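You operate a simulated robot arm through the tools that you are given. There is no shell and no other tool.

The job below is to be done with a simulated two-armed robot. You get a single attempt, and the scene is never put back.

TASK
Lock the mains off, then brush the dust out of the switch box.
Fine: the yellow padlock stays on the LOCK peg; put the grey brush back and shut the door. Where these are worked on the way, their far stop is far enough and under half their travel is too little: door of the switch box. What is to be rubbed or washed off counts as gone when no trace of it is left.

The check looks at the end state, three seconds after you hand in, the way a careful person would. Anything else that was tipped, shoved, dropped, spilled or broken makes it a failure.

THE ROBOT
Two 7-joint arms with two-finger parallel grippers on one trunk that stands fixed in place. Base frame: the origin is at the foot of the trunk, x ahead of it, y to its left, z up. Readings come in cm, rad, newtons and seconds.
The left shoulder is at [7, 16.3, 137], the right one opposite. With the tool pointing down near the work surface each hand reaches from about 10 to 70 cm from the base axis, measured 20 degrees to its own side. Payload 3.43 kg a hand.
The TCP of each hand is the grasp point between the finger pads, 3.4 cm short of the fingertips. In the tool frame z runs along the fingers and y along their closing line. Largest opening 12.8 cm; finger width 2.4, thickness 1.2; the body of the gripper, 4.8 by 13 cm, starts 9.6 cm behind the TCP.
Orientation is that of the tool frame in the base frame, as a unit quaternion [w, x, y, z]. With the fingers straight down and closing along the base's y, the tool's x points along the base's -x, its y along +y and its z along -z.

THE INTERFACE
- The arms move only by the tool step_arm. It takes "left_moves", "right_moves" or both (then of equal length, played together; a hand with none holds still); each is one flat list of numbers, 7 for each row, row after row: the shift along the tool's x, y, z in cm, then the turn, a rotation vector about the tool's x, y, z in rad, then the gripper command, from -1 (shut) to 1 (fully open), values between in proportion. In form: [dx, dy, dz, wx, wy, wz, gripper, dx, dy, dz, wx, wy, wz, gripper, ...]. A call has 1 to 20 rows; each row is the pose to reach, as a shift and turn from the pose commanded when the call began, along the tool's axes at that moment. Rows are played at 5 a second. More than 5 cm and 0.15 rad between two rows, or a gripper value outside its range, and nothing of the call is played. Where a pose cannot be reached the arm comes as near as it can. A force on the tool above 50 N (or 10 N above the force at the start of the call, whichever is more), or a blocked arm, ends the call early, and 0.2 s more pass. The fingers move at their own pace (about 15.3 cm/s each) and stop on an object; they squeeze with about 25 N. The grip force told is the motor's: it shows also when the fingers shut on nothing. Time passes only in rows, and 0.2 s behind the last, so rows that repeat a pose let the fingers close. The reply holds the time, the measured pose of the TCP, the force on the tool along the base axes, the opening and the grip force, in the units named above and with some noise, with the torque about the TCP (base axes, N m) and any sound that the robot's microphone picked up.
- Cameras (640 x 400 px; columns grow to the right, rows downward): "scene" is now at [12.92, -4.76, 162.14]; the picture's right is [-0.52, -0.85, 0.00], its down [-0.29, 0.18, -0.94] and it looks along [0.80, -0.49, -0.34] (base axes); focal length 214 px, centre (320, 200). "left" rides on the left gripper at [7.6, 1.1, -16] in its tool frame; the picture's right is [-0.15, 0.99, 0.00], its down [-0.88, -0.13, -0.46] and it looks along [-0.45, -0.07, 0.89] (tool axes); focal length 234 px, centre (320, 200). "right" rides on the right gripper at [7.6, -1.1, -16] in its tool frame; the picture's right is [0.15, 0.99, 0.00], its down [-0.88, 0.13, -0.46] and it looks along [-0.45, 0.07, 0.89] (tool axes); focal length 234 px, centre (320, 200). There is no depth. A picture from a camera that has moved, and an enlarged one, comes with that camera's place and axes in the base frame and with its lens.
- camera(camera): a new picture of that camera. The clock stands still meanwhile.
- slide_trunk(by): slides the trunk up (or, below 0, down) by that many cm; the arms and the scene camera ride with it, the base frame stays. It gives what a move gives, with no picture.
- aim_head(pan, tilt): turns the head with the scene camera to pan (to the left, within 1.501 rad either way) and tilt (down, from -0.506 to 1.204), counted from straight ahead of the robot. It gives what a move gives.
- enlarge(camera, box): a new picture of the part [left, top, right, bottom] of that camera's present view, enlarged. The clock stands still meanwhile.
- finish_job(): hands the job in; it is judged then, once.

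Nothing tells you positions but the pictures and the camera data. Unless the task says otherwise, let go and move clear before handing in.

The tools are called after "Request:" as name(argument=value, ...) on one line, values as JSON. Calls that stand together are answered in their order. step_arm: Moves the arms, as the interface text tells. Its arguments: {"type":"object","properties":{"left_moves":{"type":"array","items":{"type":"number"}},"right_moves":{"type":"array","items":{"type":"number"}}},"required":[]} The other tools are called the same way: slide_trunk (by) slides the trunk up or down; aim_head (pan, tilt) turns the head that bears the scene camera; camera (camera) takes a picture; enlarge (camera, box) takes an enlarged picture of a part of a camera's view; finish_job () hands the job in.

At the start:

```text
time_s: 0.0
left_tcp_pos: [43.44, -7.93, 156.89]
left_orientation: [0.0, 0.0, 1.0, 0.001]
left_ft_force: [0.0, -0.6, 0.4]
left_moment: [0.04, 0.02, -0.05]
left_width: 12.83
left_grasp_force: 0.0
right_tcp_pos: [44.91, -56.36, 151.66]
right_orientation: [0.0, 0.0, 1.0, 0.0]
right_ft_force: [-0.1, 1.0, -0.9]
right_moment: [0.0, -0.04, 0.01]
right_width: 12.78
right_grasp_force: 0.0
trunk travel left (down, up): [-85.0, 9.0]
head pan, tilt: [-0.546, 0.351]
```

scene: 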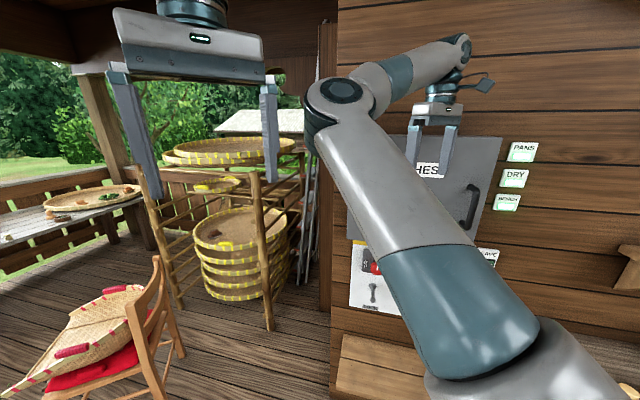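
right: 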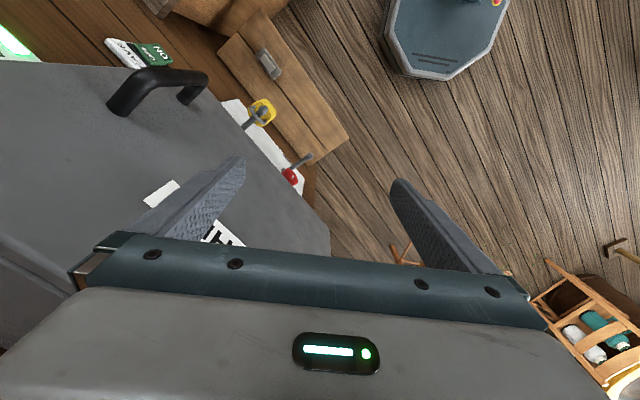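
left: 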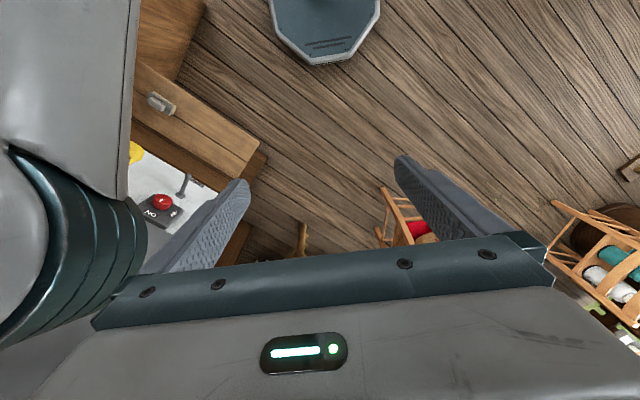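

I see a grey switch box on a wooden wall to the front right, with a sign panel below it holding a red switch and a yellow padlock, and a small shelf or bench below. I'll look closer before moving anything.

Request:
enlarge(camera="scene", box=[320, 100, 560, 330])

Request:
enlarge(camera="right", box=[0, 0, 360, 225])

Request:
enlarge(camera="left", box=[120, 60, 320, 270])

```text
1.74 times, centred on (440, 215) of scene
camera zoom: at [12.92, -4.76, 162.14], right [-0.52, -0.85, 0.0], down [-0.29, 0.18, -0.94], along [0.8, -0.49, -0.34], focal length 373 px, centre (111, 174)
```

zoom: 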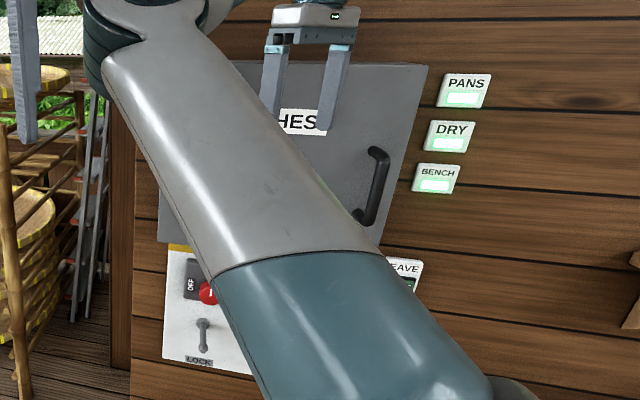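

```text
1.78 times, centred on (180, 112) of right
camera zoom: at [37.4, -57.67, 167.73], right [-0.15, 0.99, 0.0], down [0.88, 0.13, 0.46], along [0.45, 0.07, -0.89], focal length 416 px, centre (569, 356)
```

zoom: 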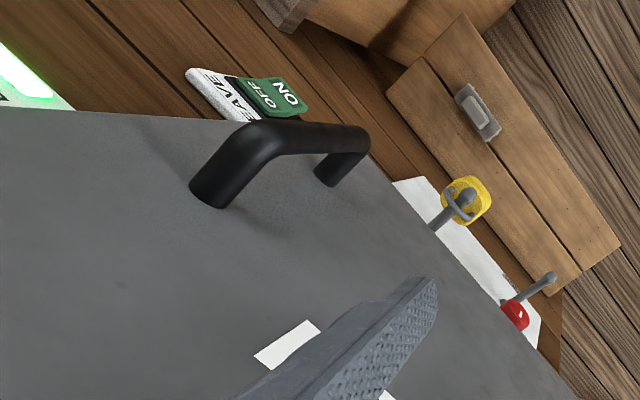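

```text
1.90 times, centred on (220, 165) of left
camera zoom: at [35.81, -6.68, 172.81], right [0.15, 0.99, 0.0], down [0.88, -0.13, 0.46], along [0.45, -0.07, -0.89], focal length 446 px, centre (510, 267)
```

zoom: 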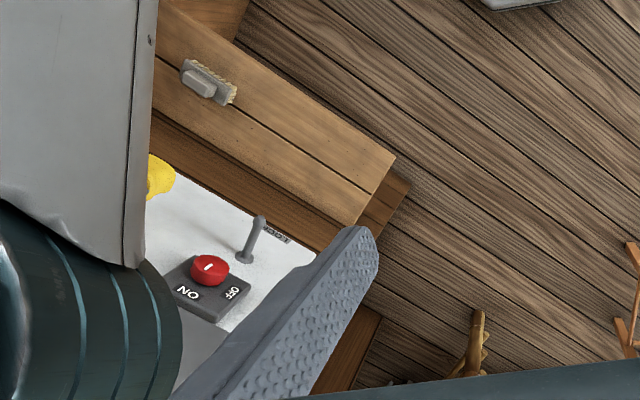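

The box door, its handle, the red knob, the LOCK peg, the padlock on its own peg and the grey brush on a small bench are in view, but the right arm hides much of them. I'll look around with the head before moving it away.

Request:
aim_head(pan=-1.2, tilt=0.5)

Request:
camera(camera="scene")

```text
time_s: 1.0
left_tcp_pos: [43.39, -7.99, 156.9]
left_orientation: [0.0, -0.001, 1.0, -0.001]
left_ft_force: [0.5, -0.5, -0.1]
left_moment: [0.03, 0.0, -0.01]
left_width: 12.8
left_grasp_force: 0.0
right_tcp_pos: [44.9, -56.49, 151.72]
right_orientation: [0.0, 0.0, 1.0, 0.0]
right_ft_force: [0.9, -0.6, 1.2]
right_moment: [0.0, 0.0, 0.01]
right_width: 12.8
right_grasp_force: 0.1
trunk travel left (down, up): [-85.0, 9.0]
head pan, tilt: [-1.201, 0.499]
```

```text
taken
camera scene: at [8.27, -8.4, 160.77], right [-0.93, -0.36, 0.0], down [-0.17, 0.45, -0.88], along [0.32, -0.82, -0.48], focal length 214 px, centre (320, 200)
```

scene: 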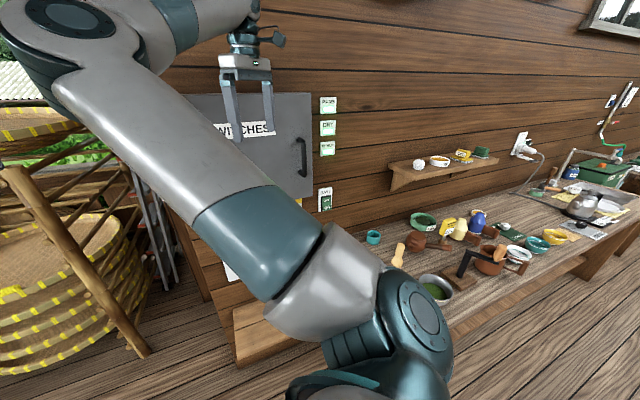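

A long bench of kitchen goods runs along the wall to the right, so I must keep the right arm above it. I'll move the left hand to the left and pull the right hand back and down a bit to clear the view.

Request:
step_arm(left_moves=[0, 4, 0, 0, 0, 0, 1, 0, 8, 0, 0, 0, 0, 1, 0, 12, 0, 0, 0, 0, 1, 0, 16, 0, 0, 0, 0, 1, 0, 20, 0, 0, 0, 0, 1, 0, 24, 0, 0, 0, 0, 1], right_moves=[4, 0, 0, 0, 0, 0, 1, 8, 0, 0, 0, 0, 0, 1, 12, 0, 0, 0, 0, 0, 1, 16, 0, 0, 0, 0, 0, 1, 20, 0, 0, 0, 0, 0, 1, 24, 0, 0, 0, 0, 0, 1])

Request:
aim_head(pan=-0.8, tilt=0.5)

Request:
camera(camera="scene")

```text
time_s: 2.4
left_tcp_pos: [42.89, 16.35, 157.1]
left_orientation: [0.001, -0.001, 1.0, 0.0]
left_ft_force: [-0.1, 0.4, 0.1]
left_moment: [-0.02, -0.05, 0.04]
left_width: 12.79
left_grasp_force: 0.1
right_tcp_pos: [20.67, -56.39, 151.83]
right_orientation: [0.001, 0.0, 1.0, -0.001]
right_ft_force: [0.0, 0.3, 0.0]
right_moment: [-0.02, -0.04, 0.01]
right_width: 12.81
right_grasp_force: 0.1
trunk travel left (down, up): [-85.0, 9.0]
head pan, tilt: [-1.201, 0.499]
```

```text
time_s: 3.3
left_tcp_pos: [43.37, 16.09, 156.89]
left_orientation: [0.0, 0.0, 1.0, 0.0]
left_ft_force: [0.2, -0.3, -0.4]
left_moment: [0.01, 0.02, -0.01]
left_width: 12.8
left_grasp_force: 0.1
right_tcp_pos: [21.21, -56.38, 151.76]
right_orientation: [0.0, -0.001, 1.0, -0.001]
right_ft_force: [0.2, -0.3, -0.3]
right_moment: [0.01, 0.0, 0.01]
right_width: 12.82
right_grasp_force: 0.0
trunk travel left (down, up): [-85.0, 9.0]
head pan, tilt: [-0.799, 0.499]
```

```text
taken
camera scene: at [11.36, -6.48, 160.76], right [-0.72, -0.7, 0.0], down [-0.33, 0.34, -0.88], along [0.61, -0.63, -0.48], focal length 214 px, centre (320, 200)
```

scene: 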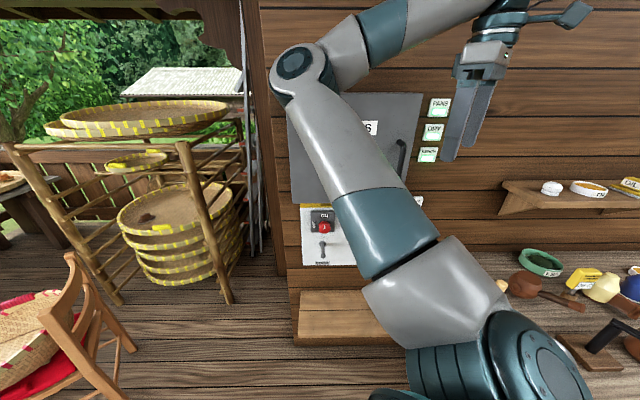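

The wall lies square to the 45° direction, about 87 cm away from me. The elbow still blocks the view, so I'll swing the right hand further to the right, staying high above the bench.

Request:
step_arm(right_moves=[4, 0, 0, 0, 0, 0, 1, 8, -2, 0, 0, 0, 0, 1, 12, -4, 0, 0, 0, 0, 1, 16, -6, 0, 0, 0, 0, 1, 20, -8, 0, 0, 0, 0, 1, 24, -10, 0, 0, 0, 0, 1, 28, -12, 0, 0, 0, 0, 1])

Request:
camera(camera="scene")

```text
time_s: 4.9
left_tcp_pos: [42.92, 16.14, 156.96]
left_orientation: [0.001, -0.001, 1.0, 0.0]
left_ft_force: [-0.5, -0.2, 0.3]
left_moment: [0.0, -0.07, 0.02]
left_width: 12.8
left_grasp_force: 0.0
right_tcp_pos: [-7.53, -68.52, 151.67]
right_orientation: [0.001, 0.0, 1.0, 0.0]
right_ft_force: [0.2, 0.4, -0.7]
right_moment: [0.01, -0.04, 0.03]
right_width: 12.8
right_grasp_force: 0.1
trunk travel left (down, up): [-85.0, 9.0]
head pan, tilt: [-0.799, 0.499]
```

```text
taken
camera scene: at [11.0, -6.53, 160.79], right [-0.72, -0.7, 0.0], down [-0.33, 0.34, -0.88], along [0.61, -0.63, -0.48], focal length 214 px, centre (320, 200)
```

scene: 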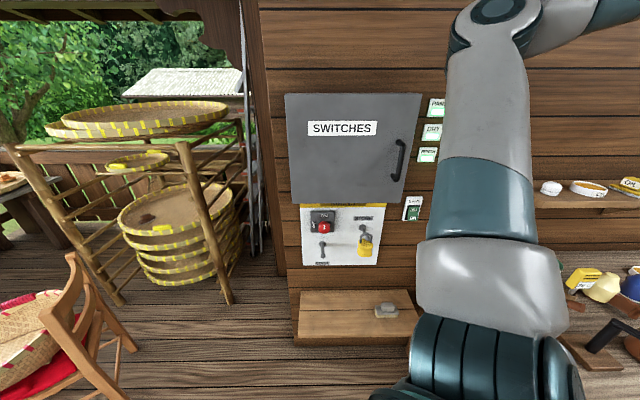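

Request:
enlarge(camera="scene", box=[280, 190, 440, 290])

Request:
enlarge(camera="scene", box=[280, 85, 456, 195])

Request:
enlarge(camera="scene", box=[285, 260, 445, 360])

```text
4.00 times, centred on (360, 240) of scene
camera zoom: at [11.0, -6.53, 160.79], right [-0.72, -0.7, 0.0], down [-0.33, 0.34, -0.88], along [0.61, -0.63, -0.48], focal length 858 px, centre (160, 40)
```

zoom: 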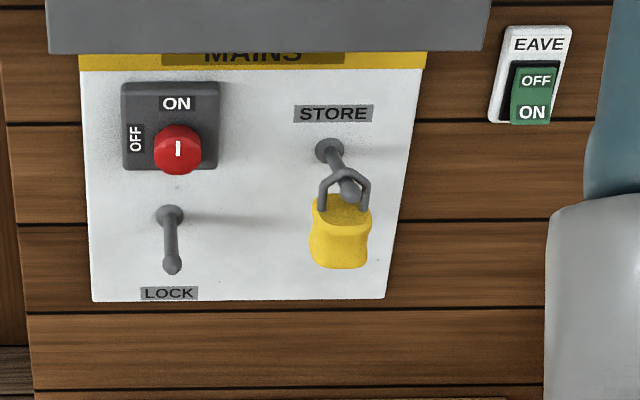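

```text
3.64 times, centred on (368, 140) of scene
camera zoom: at [11.0, -6.53, 160.79], right [-0.72, -0.7, 0.0], down [-0.33, 0.34, -0.88], along [0.61, -0.63, -0.48], focal length 780 px, centre (146, 418)
```

zoom: 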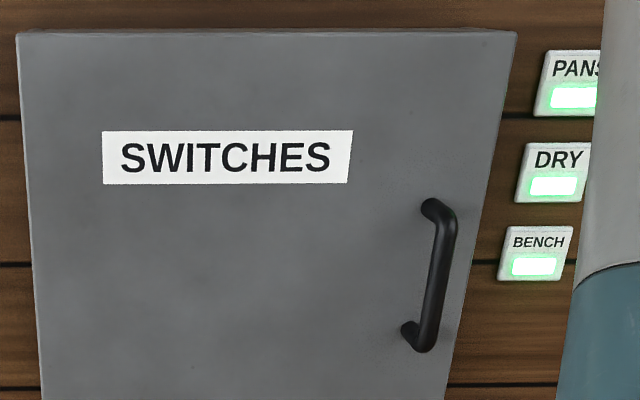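

```text
4.00 times, centred on (365, 310) of scene
camera zoom: at [11.0, -6.53, 160.79], right [-0.72, -0.7, 0.0], down [-0.33, 0.34, -0.88], along [0.61, -0.63, -0.48], focal length 858 px, centre (140, -240)
```

zoom: 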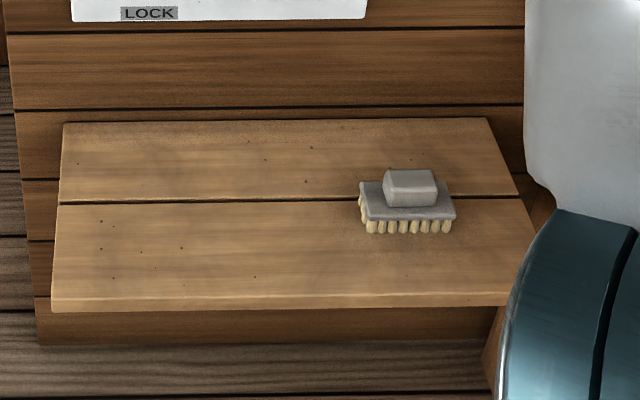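

Using two camera views I put the red knob at wall depth about 87 cm, height 107. The LOCK peg tip is at about 81 cm and height 96, the door spans heights 121–158, and the brush is at about height 62. I'll bring the right hand in front of the panel, pointing at the wall, to look closer.

Request:
step_arm(right_moves=[-3.393, 1.679, 0.786, 0.04386, -0.10586, 0.04386, 1, -6.786, 3.358, 1.572, 0.08772, -0.21172, 0.08772, 1, -10.179, 5.037, 2.358, 0.13158, -0.31758, 0.13158, 1, -13.572, 6.716, 3.144, 0.17544, -0.42344, 0.17544, 1, -16.965, 8.395, 3.93, 0.2193, -0.5293, 0.2193, 1, -20.358, 10.074, 4.716, 0.26316, -0.63516, 0.26316, 1, -23.751, 11.753, 5.502, 0.30702, -0.74102, 0.30702, 1, -27.144, 13.432, 6.288, 0.35088, -0.84688, 0.35088, 1, -30.537, 15.111, 7.074, 0.39474, -0.95274, 0.39474, 1, -33.93, 16.79, 7.86, 0.4386, -1.0586, 0.4386, 1, -37.323, 18.469, 8.646, 0.48246, -1.16446, 0.48246, 1, -40.716, 20.148, 9.432, 0.52632, -1.27032, 0.52632, 1, -44.109, 21.827, 10.218, 0.57018, -1.37618, 0.57018, 1, -47.5, 23.5, 11, 0.614, -1.482, 0.614, 1])

Request:
camera(camera="scene")

Request:
camera(camera="right")

```text
time_s: 8.1
left_tcp_pos: [43.39, 15.77, 156.78]
left_orientation: [-0.001, 0.0, 1.0, -0.001]
left_ft_force: [-0.4, 0.2, 0.7]
left_moment: [0.05, 0.02, 0.0]
left_width: 12.81
left_grasp_force: 0.1
right_tcp_pos: [51.01, -46.16, 154.03]
right_orientation: [0.722, 0.298, 0.576, -0.239]
right_ft_force: [0.4, -0.1, -0.2]
right_moment: [-0.04, -0.01, 0.0]
right_width: 12.8
right_grasp_force: 0.0
right hand out of reach, approached as far as the arm can: row 9, 10, 11, 12, 13, 14
trunk travel left (down, up): [-85.0, 9.0]
head pan, tilt: [-0.799, 0.499]
stopped in row 14 (right hand): the arm was blocked; the commanded pose is now the measured one
```

```text
taken
camera scene: at [11.46, -6.68, 160.76], right [-0.72, -0.7, 0.0], down [-0.33, 0.34, -0.88], along [0.61, -0.63, -0.48], focal length 214 px, centre (320, 200)
```

scene: 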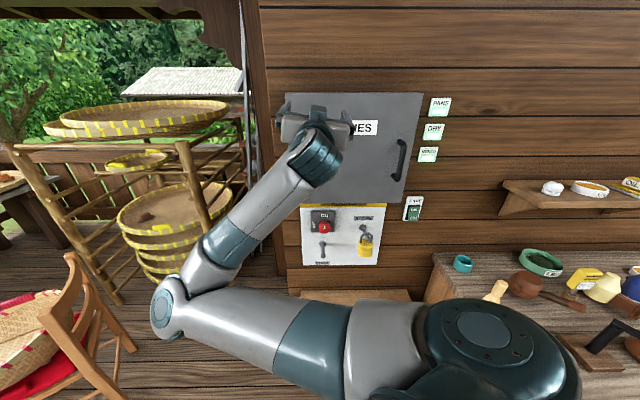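

```text
taken
camera right: at [41.04, -35.69, 144.06], right [0.72, 0.7, 0.01], down [-0.42, 0.42, 0.81], along [0.56, -0.58, 0.59], focal length 234 px, centre (320, 200)
```

right: 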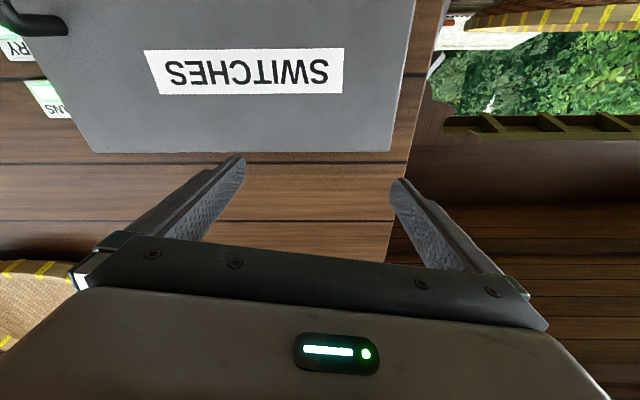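

The hand now faces the wall but is pitched up about 9° and the arm got near its limit. I'll pull back a little, level it and see whether that pose is reachable.

Request:
step_arm(right_moves=[0, 0, -3, 0, 0.04, 0, 1, 0, 0, -6, 0, 0.08, 0, 1, 0, 0, -9, 0, 0.12, 0, 1, 0, 0, -10, 0, 0.16, 0, 1])

Request:
slide_trunk(by=-15)

Request:
camera(camera="scene")

Request:
camera(camera="right")

```text
time_s: 9.1
left_tcp_pos: [43.21, 16.25, 157.0]
left_orientation: [0.0, -0.001, 1.0, -0.001]
left_ft_force: [-0.5, 0.4, 0.0]
left_moment: [-0.02, -0.01, 0.03]
left_width: 12.81
left_grasp_force: 0.1
right_tcp_pos: [48.35, -38.08, 156.04]
right_orientation: [0.673, 0.319, 0.632, -0.216]
right_ft_force: [0.3, -0.2, -0.2]
right_moment: [-0.05, 0.0, 0.02]
right_width: 12.77
right_grasp_force: 0.0
right hand out of reach, approached as far as the arm can: row 1, 2, 3, 4
trunk travel left (down, up): [-85.0, 9.0]
head pan, tilt: [-0.799, 0.499]
```

```text
time_s: 10.9
left_tcp_pos: [43.3, 16.11, 141.95]
left_orientation: [0.0, -0.001, 1.0, 0.0]
left_ft_force: [0.3, 0.3, 0.6]
left_moment: [-0.02, -0.03, 0.0]
left_width: 12.82
left_grasp_force: 0.0
right_tcp_pos: [48.46, -38.23, 141.05]
right_orientation: [0.673, 0.318, 0.632, -0.216]
right_ft_force: [0.3, -0.2, 0.2]
right_moment: [0.0, 0.01, 0.02]
right_width: 12.77
right_grasp_force: 0.1
trunk travel left (down, up): [-70.0, 24.0]
head pan, tilt: [-0.799, 0.499]
```

```text
taken
camera scene: at [11.29, -6.42, 145.78], right [-0.72, -0.7, 0.0], down [-0.33, 0.34, -0.88], along [0.61, -0.63, -0.48], focal length 214 px, centre (320, 200)
```

scene: 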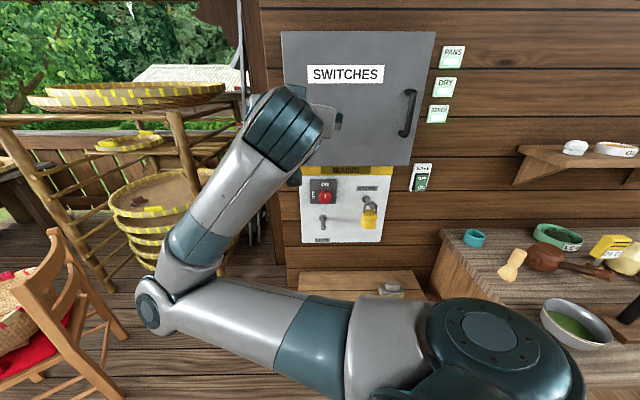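

```text
taken
camera right: at [37.11, -27.04, 133.47], right [0.7, 0.71, 0.01], down [-0.33, 0.31, 0.89], along [0.63, -0.63, 0.45], focal length 234 px, centre (320, 200)
```

right: 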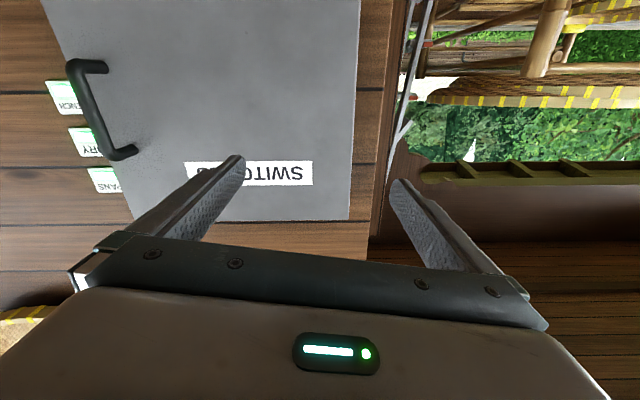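

The hand is level now. I'll lower it relative to the shoulder, which should be an easier posture, and shift it slightly right to look at the panel.

Request:
step_arm(right_moves=[4, -1.5, 0, 0, 0, 0, 1, 8, -3, 0, 0, 0, 0, 1, 12, -4.5, 0, 0, 0, 0, 1, 16, -6, 0, 0, 0, 0, 1, 20, -7.5, 0, 0, 0, 0, 1, 24, -9, 0, 0, 0, 0, 1])

Request:
camera(camera="scene")

Request:
camera(camera="right")

```text
time_s: 12.5
left_tcp_pos: [43.24, 16.32, 141.85]
left_orientation: [0.0, 0.0, 1.0, -0.001]
left_ft_force: [-0.3, 0.3, 0.1]
left_moment: [-0.04, -0.01, 0.01]
left_width: 12.81
left_grasp_force: 0.0
right_tcp_pos: [53.87, -46.14, 119.27]
right_orientation: [0.688, 0.316, 0.608, -0.239]
right_ft_force: [-0.2, -0.3, 0.8]
right_moment: [-0.01, -0.01, 0.03]
right_width: 12.8
right_grasp_force: 0.0
right hand out of reach, approached as far as the arm can: row 1, 2, 3, 4, 5, 6
trunk travel left (down, up): [-70.0, 24.0]
head pan, tilt: [-0.799, 0.499]
stopped in row 6 (right hand): the arm was blocked; the commanded pose is now the measured one
```

```text
taken
camera scene: at [11.34, -6.37, 145.77], right [-0.72, -0.7, 0.0], down [-0.33, 0.34, -0.88], along [0.61, -0.63, -0.48], focal length 214 px, centre (320, 200)
```

scene: 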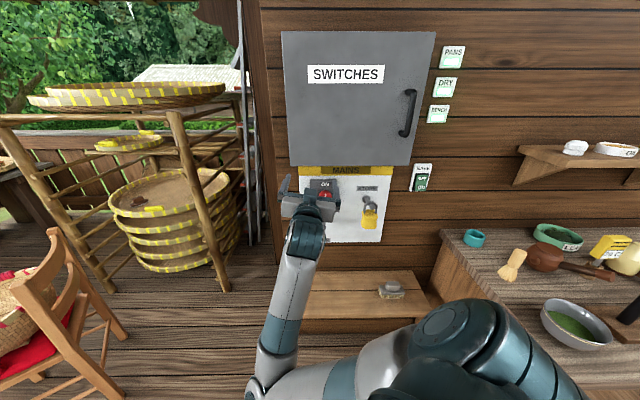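

```text
taken
camera right: at [43.17, -35.0, 110.76], right [0.73, 0.69, 0.0], down [-0.35, 0.37, 0.86], along [0.59, -0.63, 0.51], focal length 234 px, centre (320, 200)
```

right: 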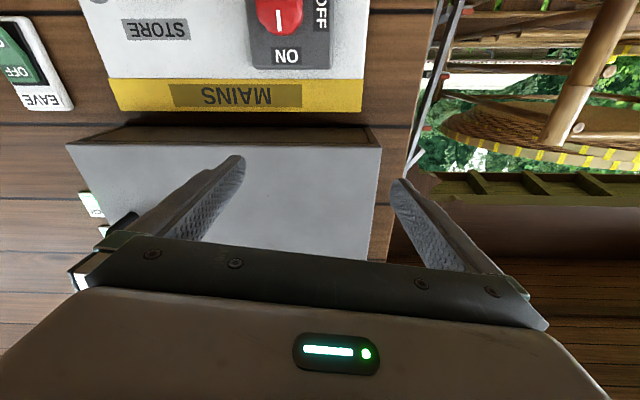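

Forward posture works; only poses too close to me are out of reach, which is fine since the panel lies further out. I'll lower the trunk to bring the hand and its camera level with the panel for measurement.

Request:
slide_trunk(by=-18)

Request:
camera(camera="right")

Request:
camera(camera="scene")

```text
time_s: 14.5
left_tcp_pos: [43.29, 16.27, 123.83]
left_orientation: [0.0, 0.0, 1.0, 0.0]
left_ft_force: [0.3, -0.2, 0.1]
left_moment: [-0.01, -0.01, 0.04]
left_width: 12.79
left_grasp_force: 0.2
right_tcp_pos: [53.76, -46.25, 101.32]
right_orientation: [0.688, 0.316, 0.608, -0.238]
right_ft_force: [1.4, -0.1, 0.4]
right_moment: [0.0, 0.0, 0.0]
right_width: 12.78
right_grasp_force: 0.0
trunk travel left (down, up): [-52.0, 42.0]
head pan, tilt: [-0.799, 0.499]
```

```text
taken
camera right: at [43.12, -35.03, 92.7], right [0.73, 0.69, 0.0], down [-0.35, 0.37, 0.86], along [0.59, -0.63, 0.51], focal length 234 px, centre (320, 200)
```

right: 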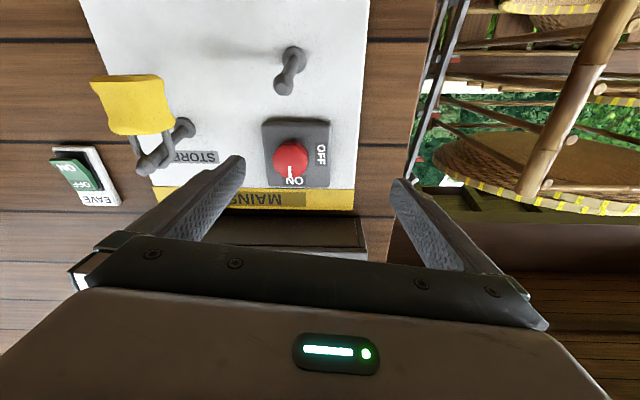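

```text
taken
camera scene: at [11.28, -6.43, 127.78], right [-0.72, -0.7, 0.0], down [-0.33, 0.34, -0.88], along [0.61, -0.63, -0.48], focal length 214 px, centre (320, 200)
```

scene: 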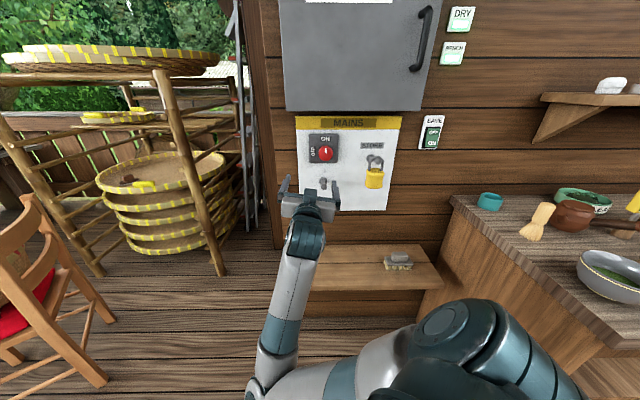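

Request:
enlarge(camera="right", box=[80, 0, 400, 200])

Request:
enlarge(camera="scene", box=[290, 100, 450, 200])

```text
2.00 times, centred on (240, 100) of right
camera zoom: at [43.12, -35.03, 92.7], right [0.73, 0.69, 0.0], down [-0.35, 0.37, 0.86], along [0.59, -0.63, 0.51], focal length 468 px, centre (480, 400)
```

zoom: 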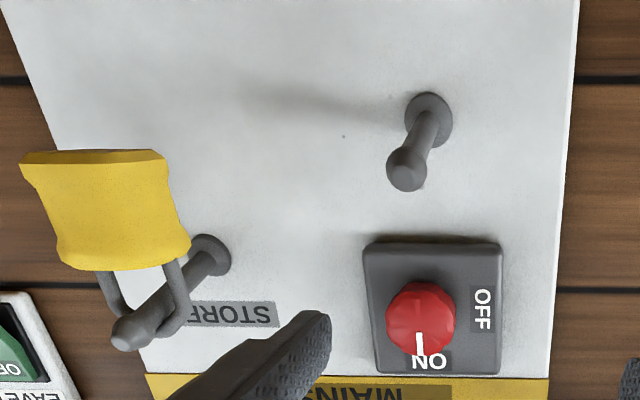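

```text
4.00 times, centred on (370, 150) of scene
camera zoom: at [11.28, -6.43, 127.78], right [-0.72, -0.7, 0.0], down [-0.33, 0.34, -0.88], along [0.61, -0.63, -0.48], focal length 858 px, centre (120, 400)
```

zoom: 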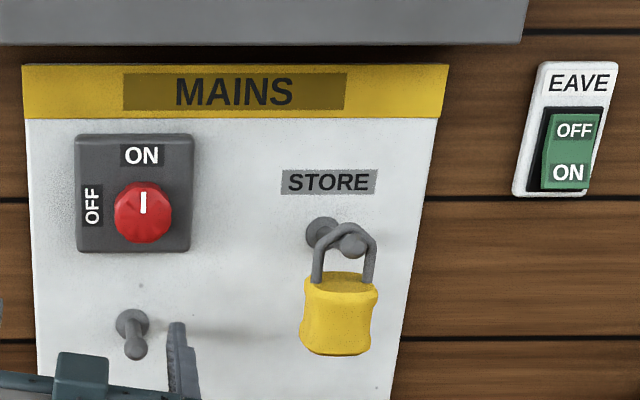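

Three views agree on the positions. In wall coordinates (depth, right, height):
- Knob: (88.7, 0, 105.6)
- LOCK peg tip: (82.4, −1, 94.8)
- STORE peg tip: (82.9, 17.6, 104.4)
- Padlock body: (85, 17.3, 97)
- Panel face: depth about 93.5

Next I'll bring the right hand in front of the knob with a small clockwise pre-roll.

Request:
step_arm(right_moves=[-1.1, -1.1, 2.4, -0.005, 0.015, 0.063, 0.3, -2.2, -2.2, 4.8, -0.01, 0.03, 0.126, 0.3, -3.3, -3.3, 7.2, -0.016, 0.046, 0.19, 0.3, -4.38, -4.37, 9.66, -0.022, 0.062, 0.25, 0.3, -4.38, -4.37, 9.66, -0.022, 0.062, 0.25, 0.3])

Request:
camera(camera="right")

Request:
camera(camera="scene")

```text
time_s: 15.7
left_tcp_pos: [43.17, 16.17, 123.9]
left_orientation: [0.0, -0.002, 1.0, 0.0]
left_ft_force: [-0.1, 0.2, 0.2]
left_moment: [-0.03, 0.02, -0.04]
left_width: 12.81
left_grasp_force: 0.1
right_tcp_pos: [56.82, -56.29, 105.03]
right_orientation: [0.695, 0.39, 0.589, -0.132]
right_ft_force: [-0.5, -0.1, 0.6]
right_moment: [-0.01, 0.04, -0.06]
right_width: 8.31
right_grasp_force: 0.1
trunk travel left (down, up): [-52.0, 42.0]
head pan, tilt: [-0.799, 0.499]
```

```text
taken
camera right: at [46.8, -43.88, 97.87], right [0.68, 0.69, 0.25], down [-0.48, 0.16, 0.86], along [0.56, -0.7, 0.44], focal length 234 px, centre (320, 200)
```

right: 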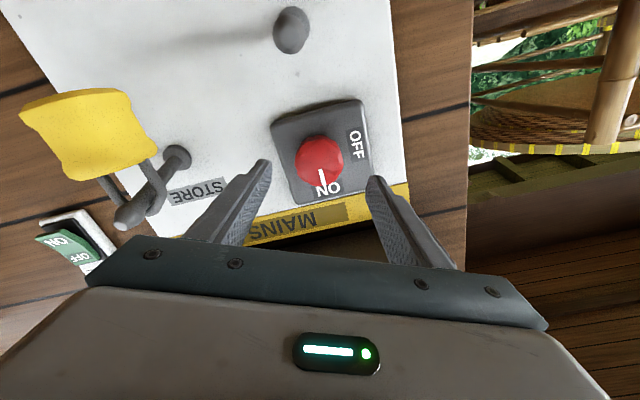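

```text
taken
camera scene: at [11.29, -6.36, 127.78], right [-0.72, -0.7, 0.0], down [-0.33, 0.34, -0.88], along [0.61, -0.63, -0.48], focal length 214 px, centre (320, 200)
```

scene: 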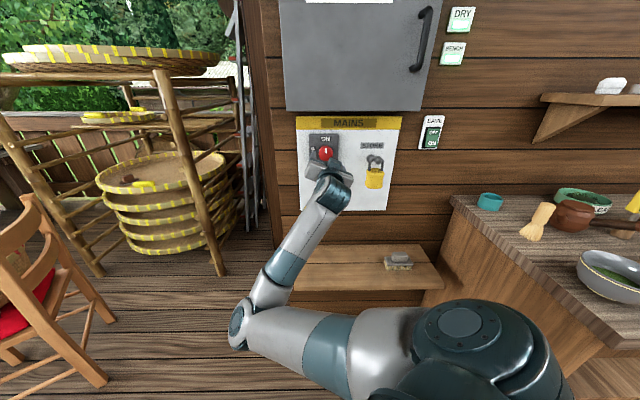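

The hand is centred on the knob. Next it moves in and grips the knob.

Request:
step_arm(right_moves=[-0.3, 0.05, 2.5, 0, 0, 0, 0.3, -0.6, 0.09, 5, 0, 0, 0, 0.3, -0.6, 0.09, 6.3, 0, 0, 0, 0.3, -0.6, 0.09, 7.3, 0, 0, 0, 0.3])

Request:
camera(camera="right")

Request:
enlarge(camera="scene", box=[290, 100, 450, 200])

```text
time_s: 16.7
left_tcp_pos: [43.3, 16.17, 123.99]
left_orientation: [0.0, 0.0, 1.0, 0.0]
left_ft_force: [-0.3, 0.4, 1.1]
left_moment: [0.01, -0.01, 0.04]
left_width: 12.82
left_grasp_force: 0.1
right_tcp_pos: [60.26, -59.82, 105.94]
right_orientation: [0.694, 0.392, 0.589, -0.133]
right_ft_force: [0.1, 0.3, -0.1]
right_moment: [0.0, 0.0, -0.02]
right_width: 8.31
right_grasp_force: 0.0
right hand out of reach, approached as far as the arm can: row 3, 4
trunk travel left (down, up): [-52.0, 42.0]
head pan, tilt: [-0.799, 0.499]
```

```text
taken
camera right: at [50.26, -47.43, 98.51], right [0.68, 0.69, 0.25], down [-0.48, 0.16, 0.86], along [0.56, -0.7, 0.44], focal length 234 px, centre (320, 200)
```

right: 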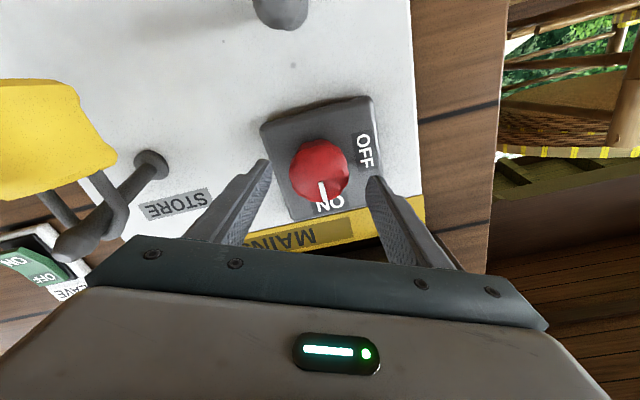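

```text
4.00 times, centred on (370, 150) of scene
camera zoom: at [11.31, -6.43, 127.77], right [-0.72, -0.7, 0.0], down [-0.33, 0.34, -0.88], along [0.61, -0.63, -0.48], focal length 858 px, centre (120, 400)
```

zoom: 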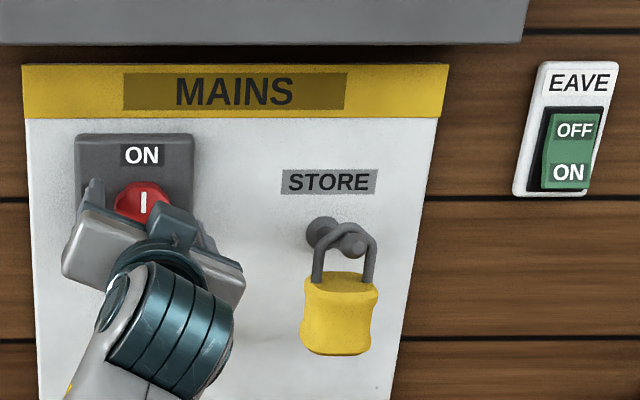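

The arm stalls at depth 85, about 2.4 cm short, though it isn't fully stretched, so the low-elbow posture seems to be the limit. I'll retreat, raise the hand relative to the shoulder and lower the trunk by the same amount.

Request:
step_arm(right_moves=[0, 0, -4, 0, 0, 0, 0.3, 0, 0, -8, 0, 0, 0, 0.3, -1.85, 0.77, -11, 0, 0, 0, 0.3, -5.5, 2.3, -12, 0, 0, 0, 0.3, -9.2, 3.85, -12, 0, 0, 0, 0.3, -12.9, 5.4, -12, 0, 0, 0, 0.3, -16.6, 6.95, -12, 0, 0, 0, 0.3, -20.3, 8.5, -12, 0, 0, 0, 0.3, -23.05, 9.67, -12, 0, 0, 0, 0.3])

Request:
slide_trunk(by=-25)

Request:
camera(camera="scene")

```text
time_s: 18.7
left_tcp_pos: [43.15, 16.17, 123.83]
left_orientation: [0.0, -0.001, 1.0, 0.0]
left_ft_force: [0.5, -0.7, 0.9]
left_moment: [-0.01, 0.01, -0.03]
left_width: 12.79
left_grasp_force: 0.1
right_tcp_pos: [51.67, -51.41, 130.7]
right_orientation: [0.696, 0.391, 0.588, -0.132]
right_ft_force: [0.3, -0.3, -0.3]
right_moment: [0.03, -0.03, -0.05]
right_width: 8.3
right_grasp_force: 0.1
trunk travel left (down, up): [-52.0, 42.0]
head pan, tilt: [-0.799, 0.499]
```

```text
time_s: 21.2
left_tcp_pos: [43.29, 16.21, 98.84]
left_orientation: [0.0, 0.0, 1.0, 0.0]
left_ft_force: [0.1, -0.4, -0.3]
left_moment: [0.0, -0.01, -0.03]
left_width: 12.78
left_grasp_force: 0.1
right_tcp_pos: [51.51, -51.37, 105.6]
right_orientation: [0.695, 0.391, 0.588, -0.132]
right_ft_force: [-0.1, -0.5, 1.0]
right_moment: [0.0, -0.02, 0.01]
right_width: 8.33
right_grasp_force: 0.1
trunk travel left (down, up): [-27.0, 67.0]
head pan, tilt: [-0.799, 0.499]
```

```text
taken
camera scene: at [11.28, -6.43, 102.78], right [-0.72, -0.7, 0.0], down [-0.33, 0.34, -0.88], along [0.61, -0.63, -0.48], focal length 214 px, centre (320, 200)
```

scene: 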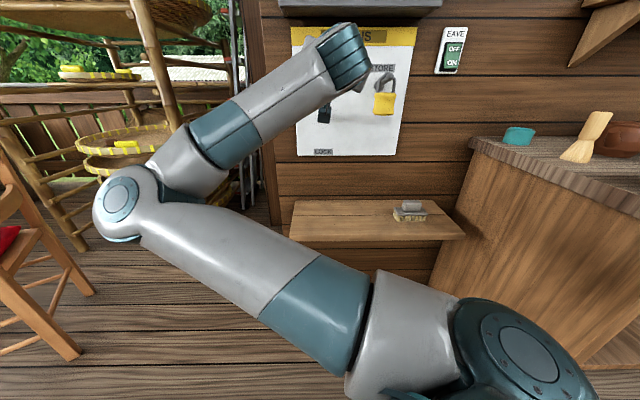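

Request:
step_arm(right_moves=[0, 0, 4, 0, 0, 0, 0.3, 0, 0, 8, 0, 0, 0, 0.3, 0, 0, 11, 0, 0, 0, 0.3, 0, 0, 13, 0, 0, 0, 0.3, 0, 0, 14.5, 0, 0, 0, 0.3])

Request:
aim_head(pan=-0.799, tilt=0.2)

Request:
camera(camera="right")

Request:
camera(camera="scene")

```text
time_s: 22.4
left_tcp_pos: [43.11, 16.17, 98.94]
left_orientation: [0.0, 0.0, 1.0, 0.0]
left_ft_force: [0.6, -0.8, 0.6]
left_moment: [-0.02, 0.02, 0.0]
left_width: 12.8
left_grasp_force: 0.3
right_tcp_pos: [61.97, -61.46, 105.67]
right_orientation: [0.695, 0.39, 0.589, -0.132]
right_ft_force: [-0.3, 0.4, -0.5]
right_moment: [-0.01, -0.01, 0.02]
right_width: 8.31
right_grasp_force: 0.1
trunk travel left (down, up): [-27.0, 67.0]
head pan, tilt: [-0.799, 0.499]
```

```text
time_s: 23.2
left_tcp_pos: [43.16, 16.16, 98.93]
left_orientation: [0.0, 0.0, 1.0, 0.0]
left_ft_force: [-0.1, 0.6, -0.4]
left_moment: [-0.03, -0.01, 0.0]
left_width: 12.8
left_grasp_force: 0.1
right_tcp_pos: [62.04, -61.55, 105.56]
right_orientation: [0.695, 0.392, 0.588, -0.133]
right_ft_force: [-0.3, -1.5, 0.2]
right_moment: [0.01, 0.01, 0.03]
right_width: 8.34
right_grasp_force: 0.0
trunk travel left (down, up): [-27.0, 67.0]
head pan, tilt: [-0.799, 0.201]
```

```text
taken
camera right: at [51.9, -49.1, 98.17], right [0.68, 0.69, 0.25], down [-0.48, 0.16, 0.86], along [0.56, -0.7, 0.44], focal length 234 px, centre (320, 200)
```

right: 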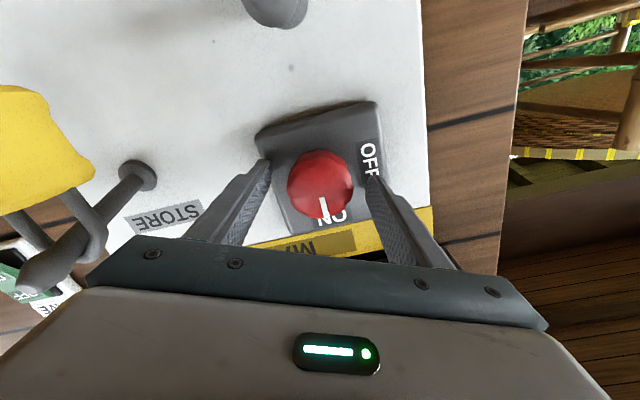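

```text
taken
camera scene: at [11.45, -6.59, 105.53], right [-0.72, -0.7, 0.0], down [-0.14, 0.14, -0.98], along [0.68, -0.7, -0.2], focal length 214 px, centre (320, 200)
```

scene: 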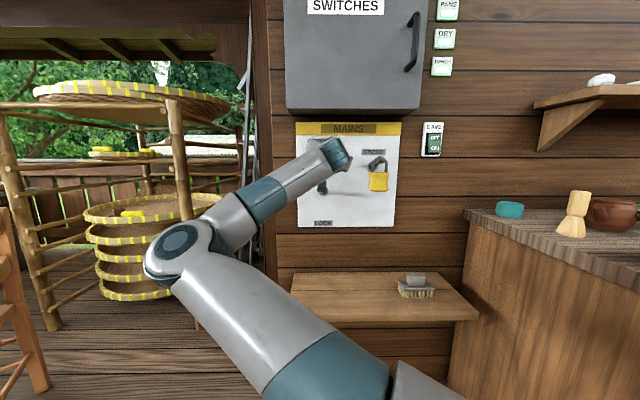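

The hand reaches the knob now. I'll advance slightly, close on it and check.

Request:
step_arm(right_moves=[0, 0, 0.4, 0, 0, 0, 0.3, 0, 0, 0.8, 0, 0, 0, 0.3, 0, 0, 0.8, 0, 0, 0, -1, 0, 0, 0.8, 0, 0, 0, -1, 0, 0, 0.8, 0, 0, 0, -1])

Request:
camera(camera="right")

```text
time_s: 24.4
left_tcp_pos: [43.06, 16.43, 99.16]
left_orientation: [0.002, 0.0, 1.0, -0.002]
left_ft_force: [-0.2, 0.4, 0.1]
left_moment: [0.03, 0.04, 0.0]
left_width: 12.8
left_grasp_force: 0.0
right_tcp_pos: [62.2, -62.05, 106.01]
right_orientation: [0.696, 0.392, 0.586, -0.132]
right_ft_force: [-31.5, 24.2, -12.7]
right_moment: [0.79, 0.9, -2.05]
right_width: 5.11
right_grasp_force: 44.9
trunk travel left (down, up): [-27.0, 67.0]
head pan, tilt: [-0.799, 0.201]
```

```text
taken
camera right: at [52.18, -49.55, 98.49], right [0.68, 0.69, 0.25], down [-0.48, 0.16, 0.86], along [0.55, -0.7, 0.45], focal length 234 px, centre (320, 200)
```

right: 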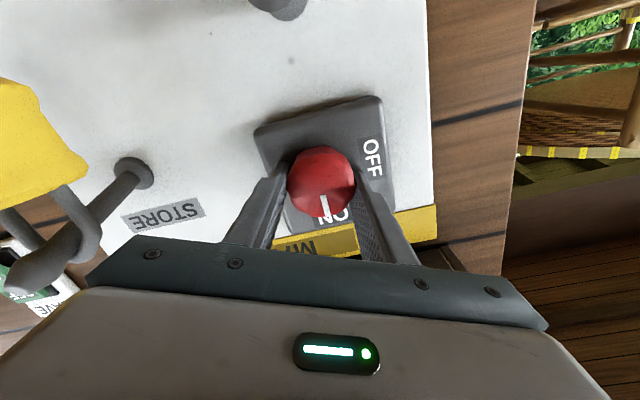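

Gripped (5.1 cm) with some push against the housing. I'll ease back a little and turn 90° counter-clockwise, from ON at the top to OFF at the left.

Request:
step_arm(right_moves=[0.2, -0.1, -0.5, 0, 0, 0, -1, 0.2, -0.1, -0.5, 0, 0, -0.14, -1, 0.2, -0.1, -0.5, 0, 0, -0.28, -1, 0.2, -0.1, -0.5, 0, 0, -0.42, -1, 0.2, -0.1, -0.5, 0, 0, -0.56, -1, 0.2, -0.1, -0.5, 0, 0, -0.7, -1, 0.2, -0.1, -0.5, 0, 0, -0.84, -1, 0.2, -0.1, -0.5, 0, 0, -0.98, -1, 0.2, -0.1, -0.5, 0, 0, -1.12, -1, 0.2, -0.1, -0.5, 0, 0, -1.26, -1, 0.2, -0.1, -0.5, 0, 0, -1.4, -1, 0.2, -0.1, -0.5, 0, 0, -1.54, -1, 0.2, -0.1, -0.5, 0, 0, -1.57, -1])

Request:
camera(camera="right")

Request:
camera(camera="scene")

```text
time_s: 27.2
left_tcp_pos: [43.23, 16.19, 98.91]
left_orientation: [0.0, -0.001, 1.0, -0.001]
left_ft_force: [-0.4, 0.8, -0.2]
left_moment: [0.03, 0.02, 0.03]
left_width: 12.81
left_grasp_force: 0.0
right_tcp_pos: [62.04, -61.65, 105.51]
right_orientation: [0.398, -0.14, 0.692, -0.586]
right_ft_force: [16.6, -16.8, 27.9]
right_moment: [-0.34, -0.29, 0.37]
right_width: 5.0
right_grasp_force: 44.5
trunk travel left (down, up): [-27.0, 67.0]
head pan, tilt: [-0.799, 0.201]
```

```text
taken
camera right: at [45.63, -55.95, 103.59], right [0.18, 0.17, -0.97], down [0.28, 0.94, 0.22], along [0.94, -0.31, 0.12], focal length 234 px, centre (320, 200)
```

right: 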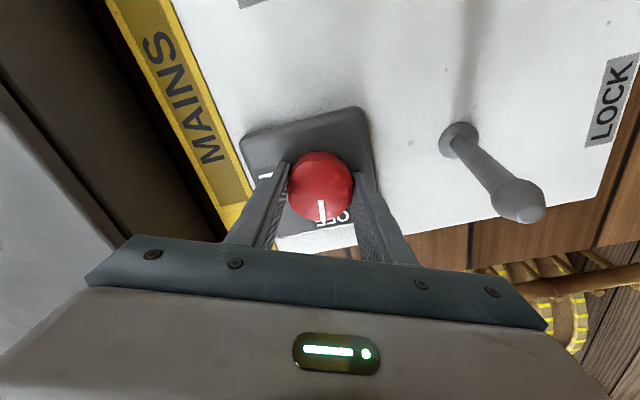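

```text
taken
camera scene: at [11.43, -6.57, 105.55], right [-0.72, -0.7, 0.0], down [-0.14, 0.14, -0.98], along [0.68, -0.7, -0.2], focal length 214 px, centre (320, 200)
```

scene: 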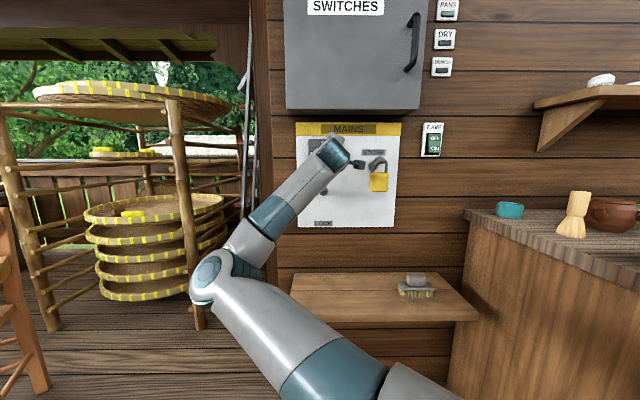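

The knob points to OFF and all three lamps have gone dark. Now I'll let go, back out, and roll the hand level for the padlock.

Request:
step_arm(right_moves=[0, 0, 0, 0, 0, 0, 0.3, 0, 0, 0, 0, 0, 0, 0.3, 0, 0, -3, 0, 0, 0, 0.3, 0, 0, -7, 0, 0, 0, 0.3, 0, 0, -11, 0, 0, 0, 0.3, 0, 0, -14, 0, 0, 0.1, 0.3, 0, 0, -14, 0, 0, 0.24, 0.3, 0, 0, -14, 0, 0, 0.38, 0.3, 0, 0, -14, 0, 0, 0.52, 0.3, 0, 0, -14, 0, 0, 0.66, 0.3, 0, 0, -14, 0, 0, 0.8, 0.3, 0, 0, -14, 0, 0, 0.94, 0.3, 0, 0, -14, 0, 0, 1.08, 0.3, 0, 0, -14, 0, 0, 1.17, 1])

Request:
camera(camera="right")

Request:
enlarge(camera="scene", box=[280, 110, 460, 240])

```text
time_s: 30.2
left_tcp_pos: [43.26, 16.26, 98.91]
left_orientation: [0.0, 0.0, 1.0, -0.001]
left_ft_force: [0.5, 0.1, 0.2]
left_moment: [-0.01, 0.0, 0.02]
left_width: 12.8
left_grasp_force: 0.1
right_tcp_pos: [52.1, -51.94, 105.44]
right_orientation: [0.656, 0.267, 0.653, -0.267]
right_ft_force: [-0.1, -0.1, -0.5]
right_moment: [0.01, 0.02, -0.02]
right_width: 12.8
right_grasp_force: 0.1
trunk travel left (down, up): [-27.0, 67.0]
head pan, tilt: [-0.799, 0.201]
```

```text
taken
camera right: at [40.06, -41.74, 97.83], right [0.69, 0.71, -0.15], down [-0.24, 0.41, 0.88], along [0.68, -0.57, 0.45], focal length 234 px, centre (320, 200)
```

right: 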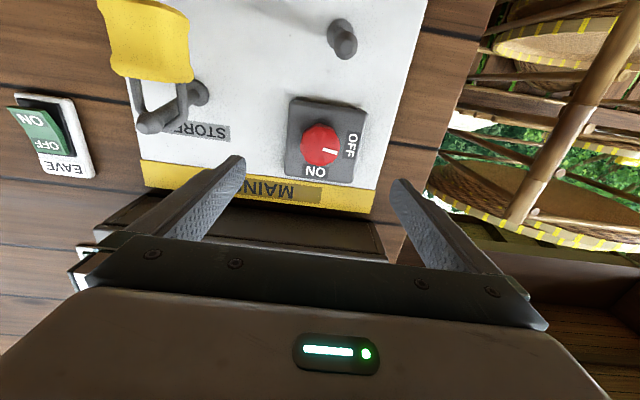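

```text
3.08 times, centred on (370, 175) of scene
camera zoom: at [11.45, -6.58, 105.54], right [-0.72, -0.7, 0.0], down [-0.14, 0.14, -0.98], along [0.68, -0.7, -0.2], focal length 660 px, centre (166, 277)
```

zoom: 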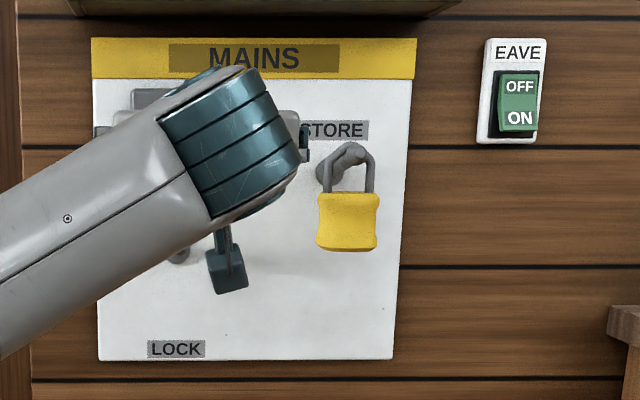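

The mains are off and the hand is level. Now I'll line up with the padlock body (right 17, height 97).

Request:
step_arm(right_moves=[2, -4.3, 0, 0, 0, 0, 1, 4.2, -8.6, 0, 0, 0, 0, 1, 6.3, -12.9, 0, 0, 0, 0, 1, 8.3, -17.2, 0, 0, 0, 0, 1, 8.3, -17.2, 0, 0, 0, 0, 1])

Request:
camera(camera="right")

Request:
enlarge(camera="scene", box=[280, 110, 460, 240])

```text
time_s: 31.4
left_tcp_pos: [43.26, 16.27, 98.79]
left_orientation: [0.0, -0.002, 1.0, -0.001]
left_ft_force: [0.2, 0.3, -0.2]
left_moment: [0.02, -0.02, 0.04]
left_width: 12.8
left_grasp_force: 0.0
right_tcp_pos: [40.15, -64.2, 96.95]
right_orientation: [0.656, 0.266, 0.654, -0.267]
right_ft_force: [0.2, 0.4, 0.2]
right_moment: [0.02, 0.01, -0.03]
right_width: 12.8
right_grasp_force: 0.1
trunk travel left (down, up): [-27.0, 67.0]
head pan, tilt: [-0.799, 0.201]
```

```text
taken
camera right: at [28.07, -54.03, 89.39], right [0.69, 0.71, -0.15], down [-0.24, 0.41, 0.88], along [0.68, -0.57, 0.45], focal length 234 px, centre (320, 200)
```

right: 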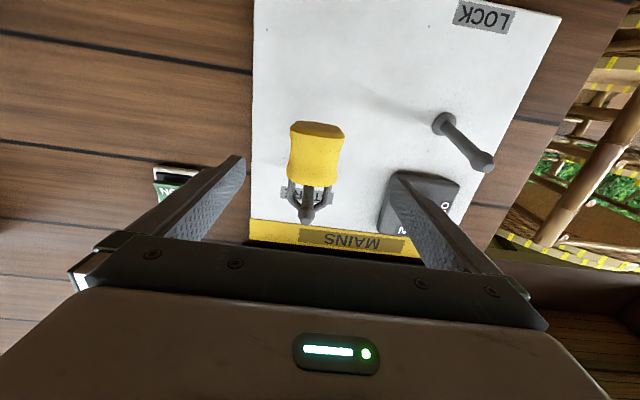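

```text
3.08 times, centred on (370, 175) of scene
camera zoom: at [11.47, -6.54, 105.54], right [-0.72, -0.7, 0.0], down [-0.14, 0.14, -0.98], along [0.68, -0.7, -0.2], focal length 660 px, centre (166, 277)
```

zoom: 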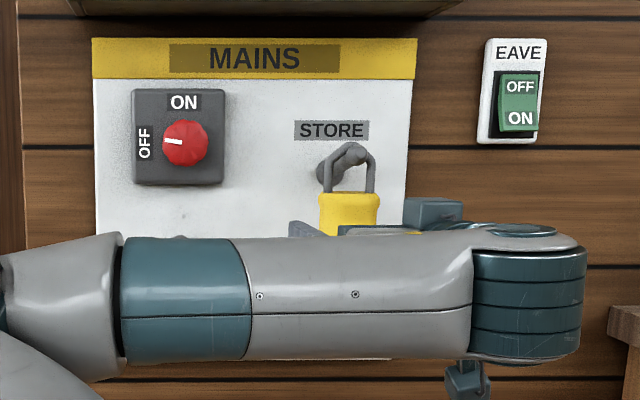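

The padlock is nicely centred ahead of the fingers. I'll move in and grip its body.

Request:
step_arm(right_moves=[0, -0.3, 4, 0, 0, 0, 1, 0, -0.35, 8, 0, 0, 0, 1, 0, -0.35, 11.2, 0, 0, 0, 1, 0, -0.35, 11.2, 0, 0, 0, 1])

Request:
camera(camera="right")

Request:
enlarge(camera="scene", box=[280, 110, 460, 240])

```text
time_s: 32.4
left_tcp_pos: [43.24, 16.14, 98.98]
left_orientation: [0.0, -0.002, 1.0, 0.0]
left_ft_force: [-0.6, 0.9, 0.1]
left_moment: [-0.02, 0.01, 0.02]
left_width: 12.79
left_grasp_force: 0.1
right_tcp_pos: [47.91, -72.63, 96.99]
right_orientation: [0.656, 0.265, 0.654, -0.268]
right_ft_force: [0.2, 0.2, -0.8]
right_moment: [-0.02, -0.01, 0.01]
right_width: 12.79
right_grasp_force: 0.0
trunk travel left (down, up): [-27.0, 67.0]
head pan, tilt: [-0.799, 0.201]
```

```text
taken
camera right: at [35.81, -62.32, 89.48], right [0.69, 0.71, -0.15], down [-0.24, 0.41, 0.88], along [0.68, -0.57, 0.45], focal length 234 px, centre (320, 200)
```

right: 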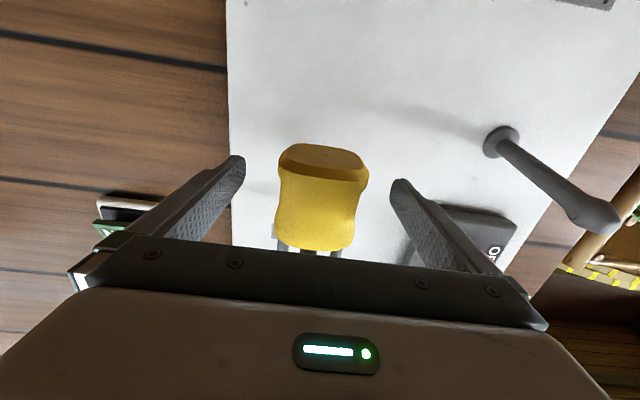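

```text
3.08 times, centred on (370, 175) of scene
camera zoom: at [11.44, -6.58, 105.54], right [-0.72, -0.7, 0.0], down [-0.14, 0.14, -0.98], along [0.68, -0.7, -0.2], focal length 660 px, centre (166, 277)
```

zoom: 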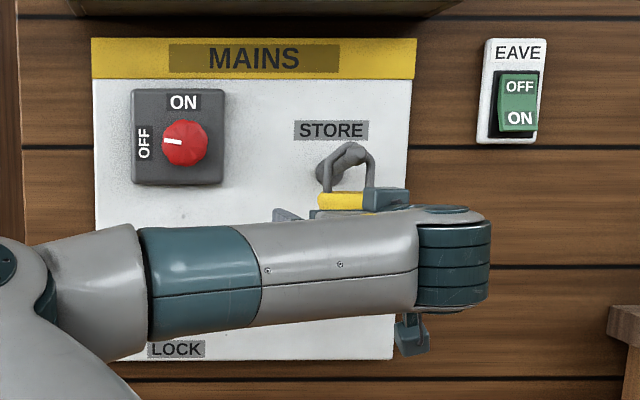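

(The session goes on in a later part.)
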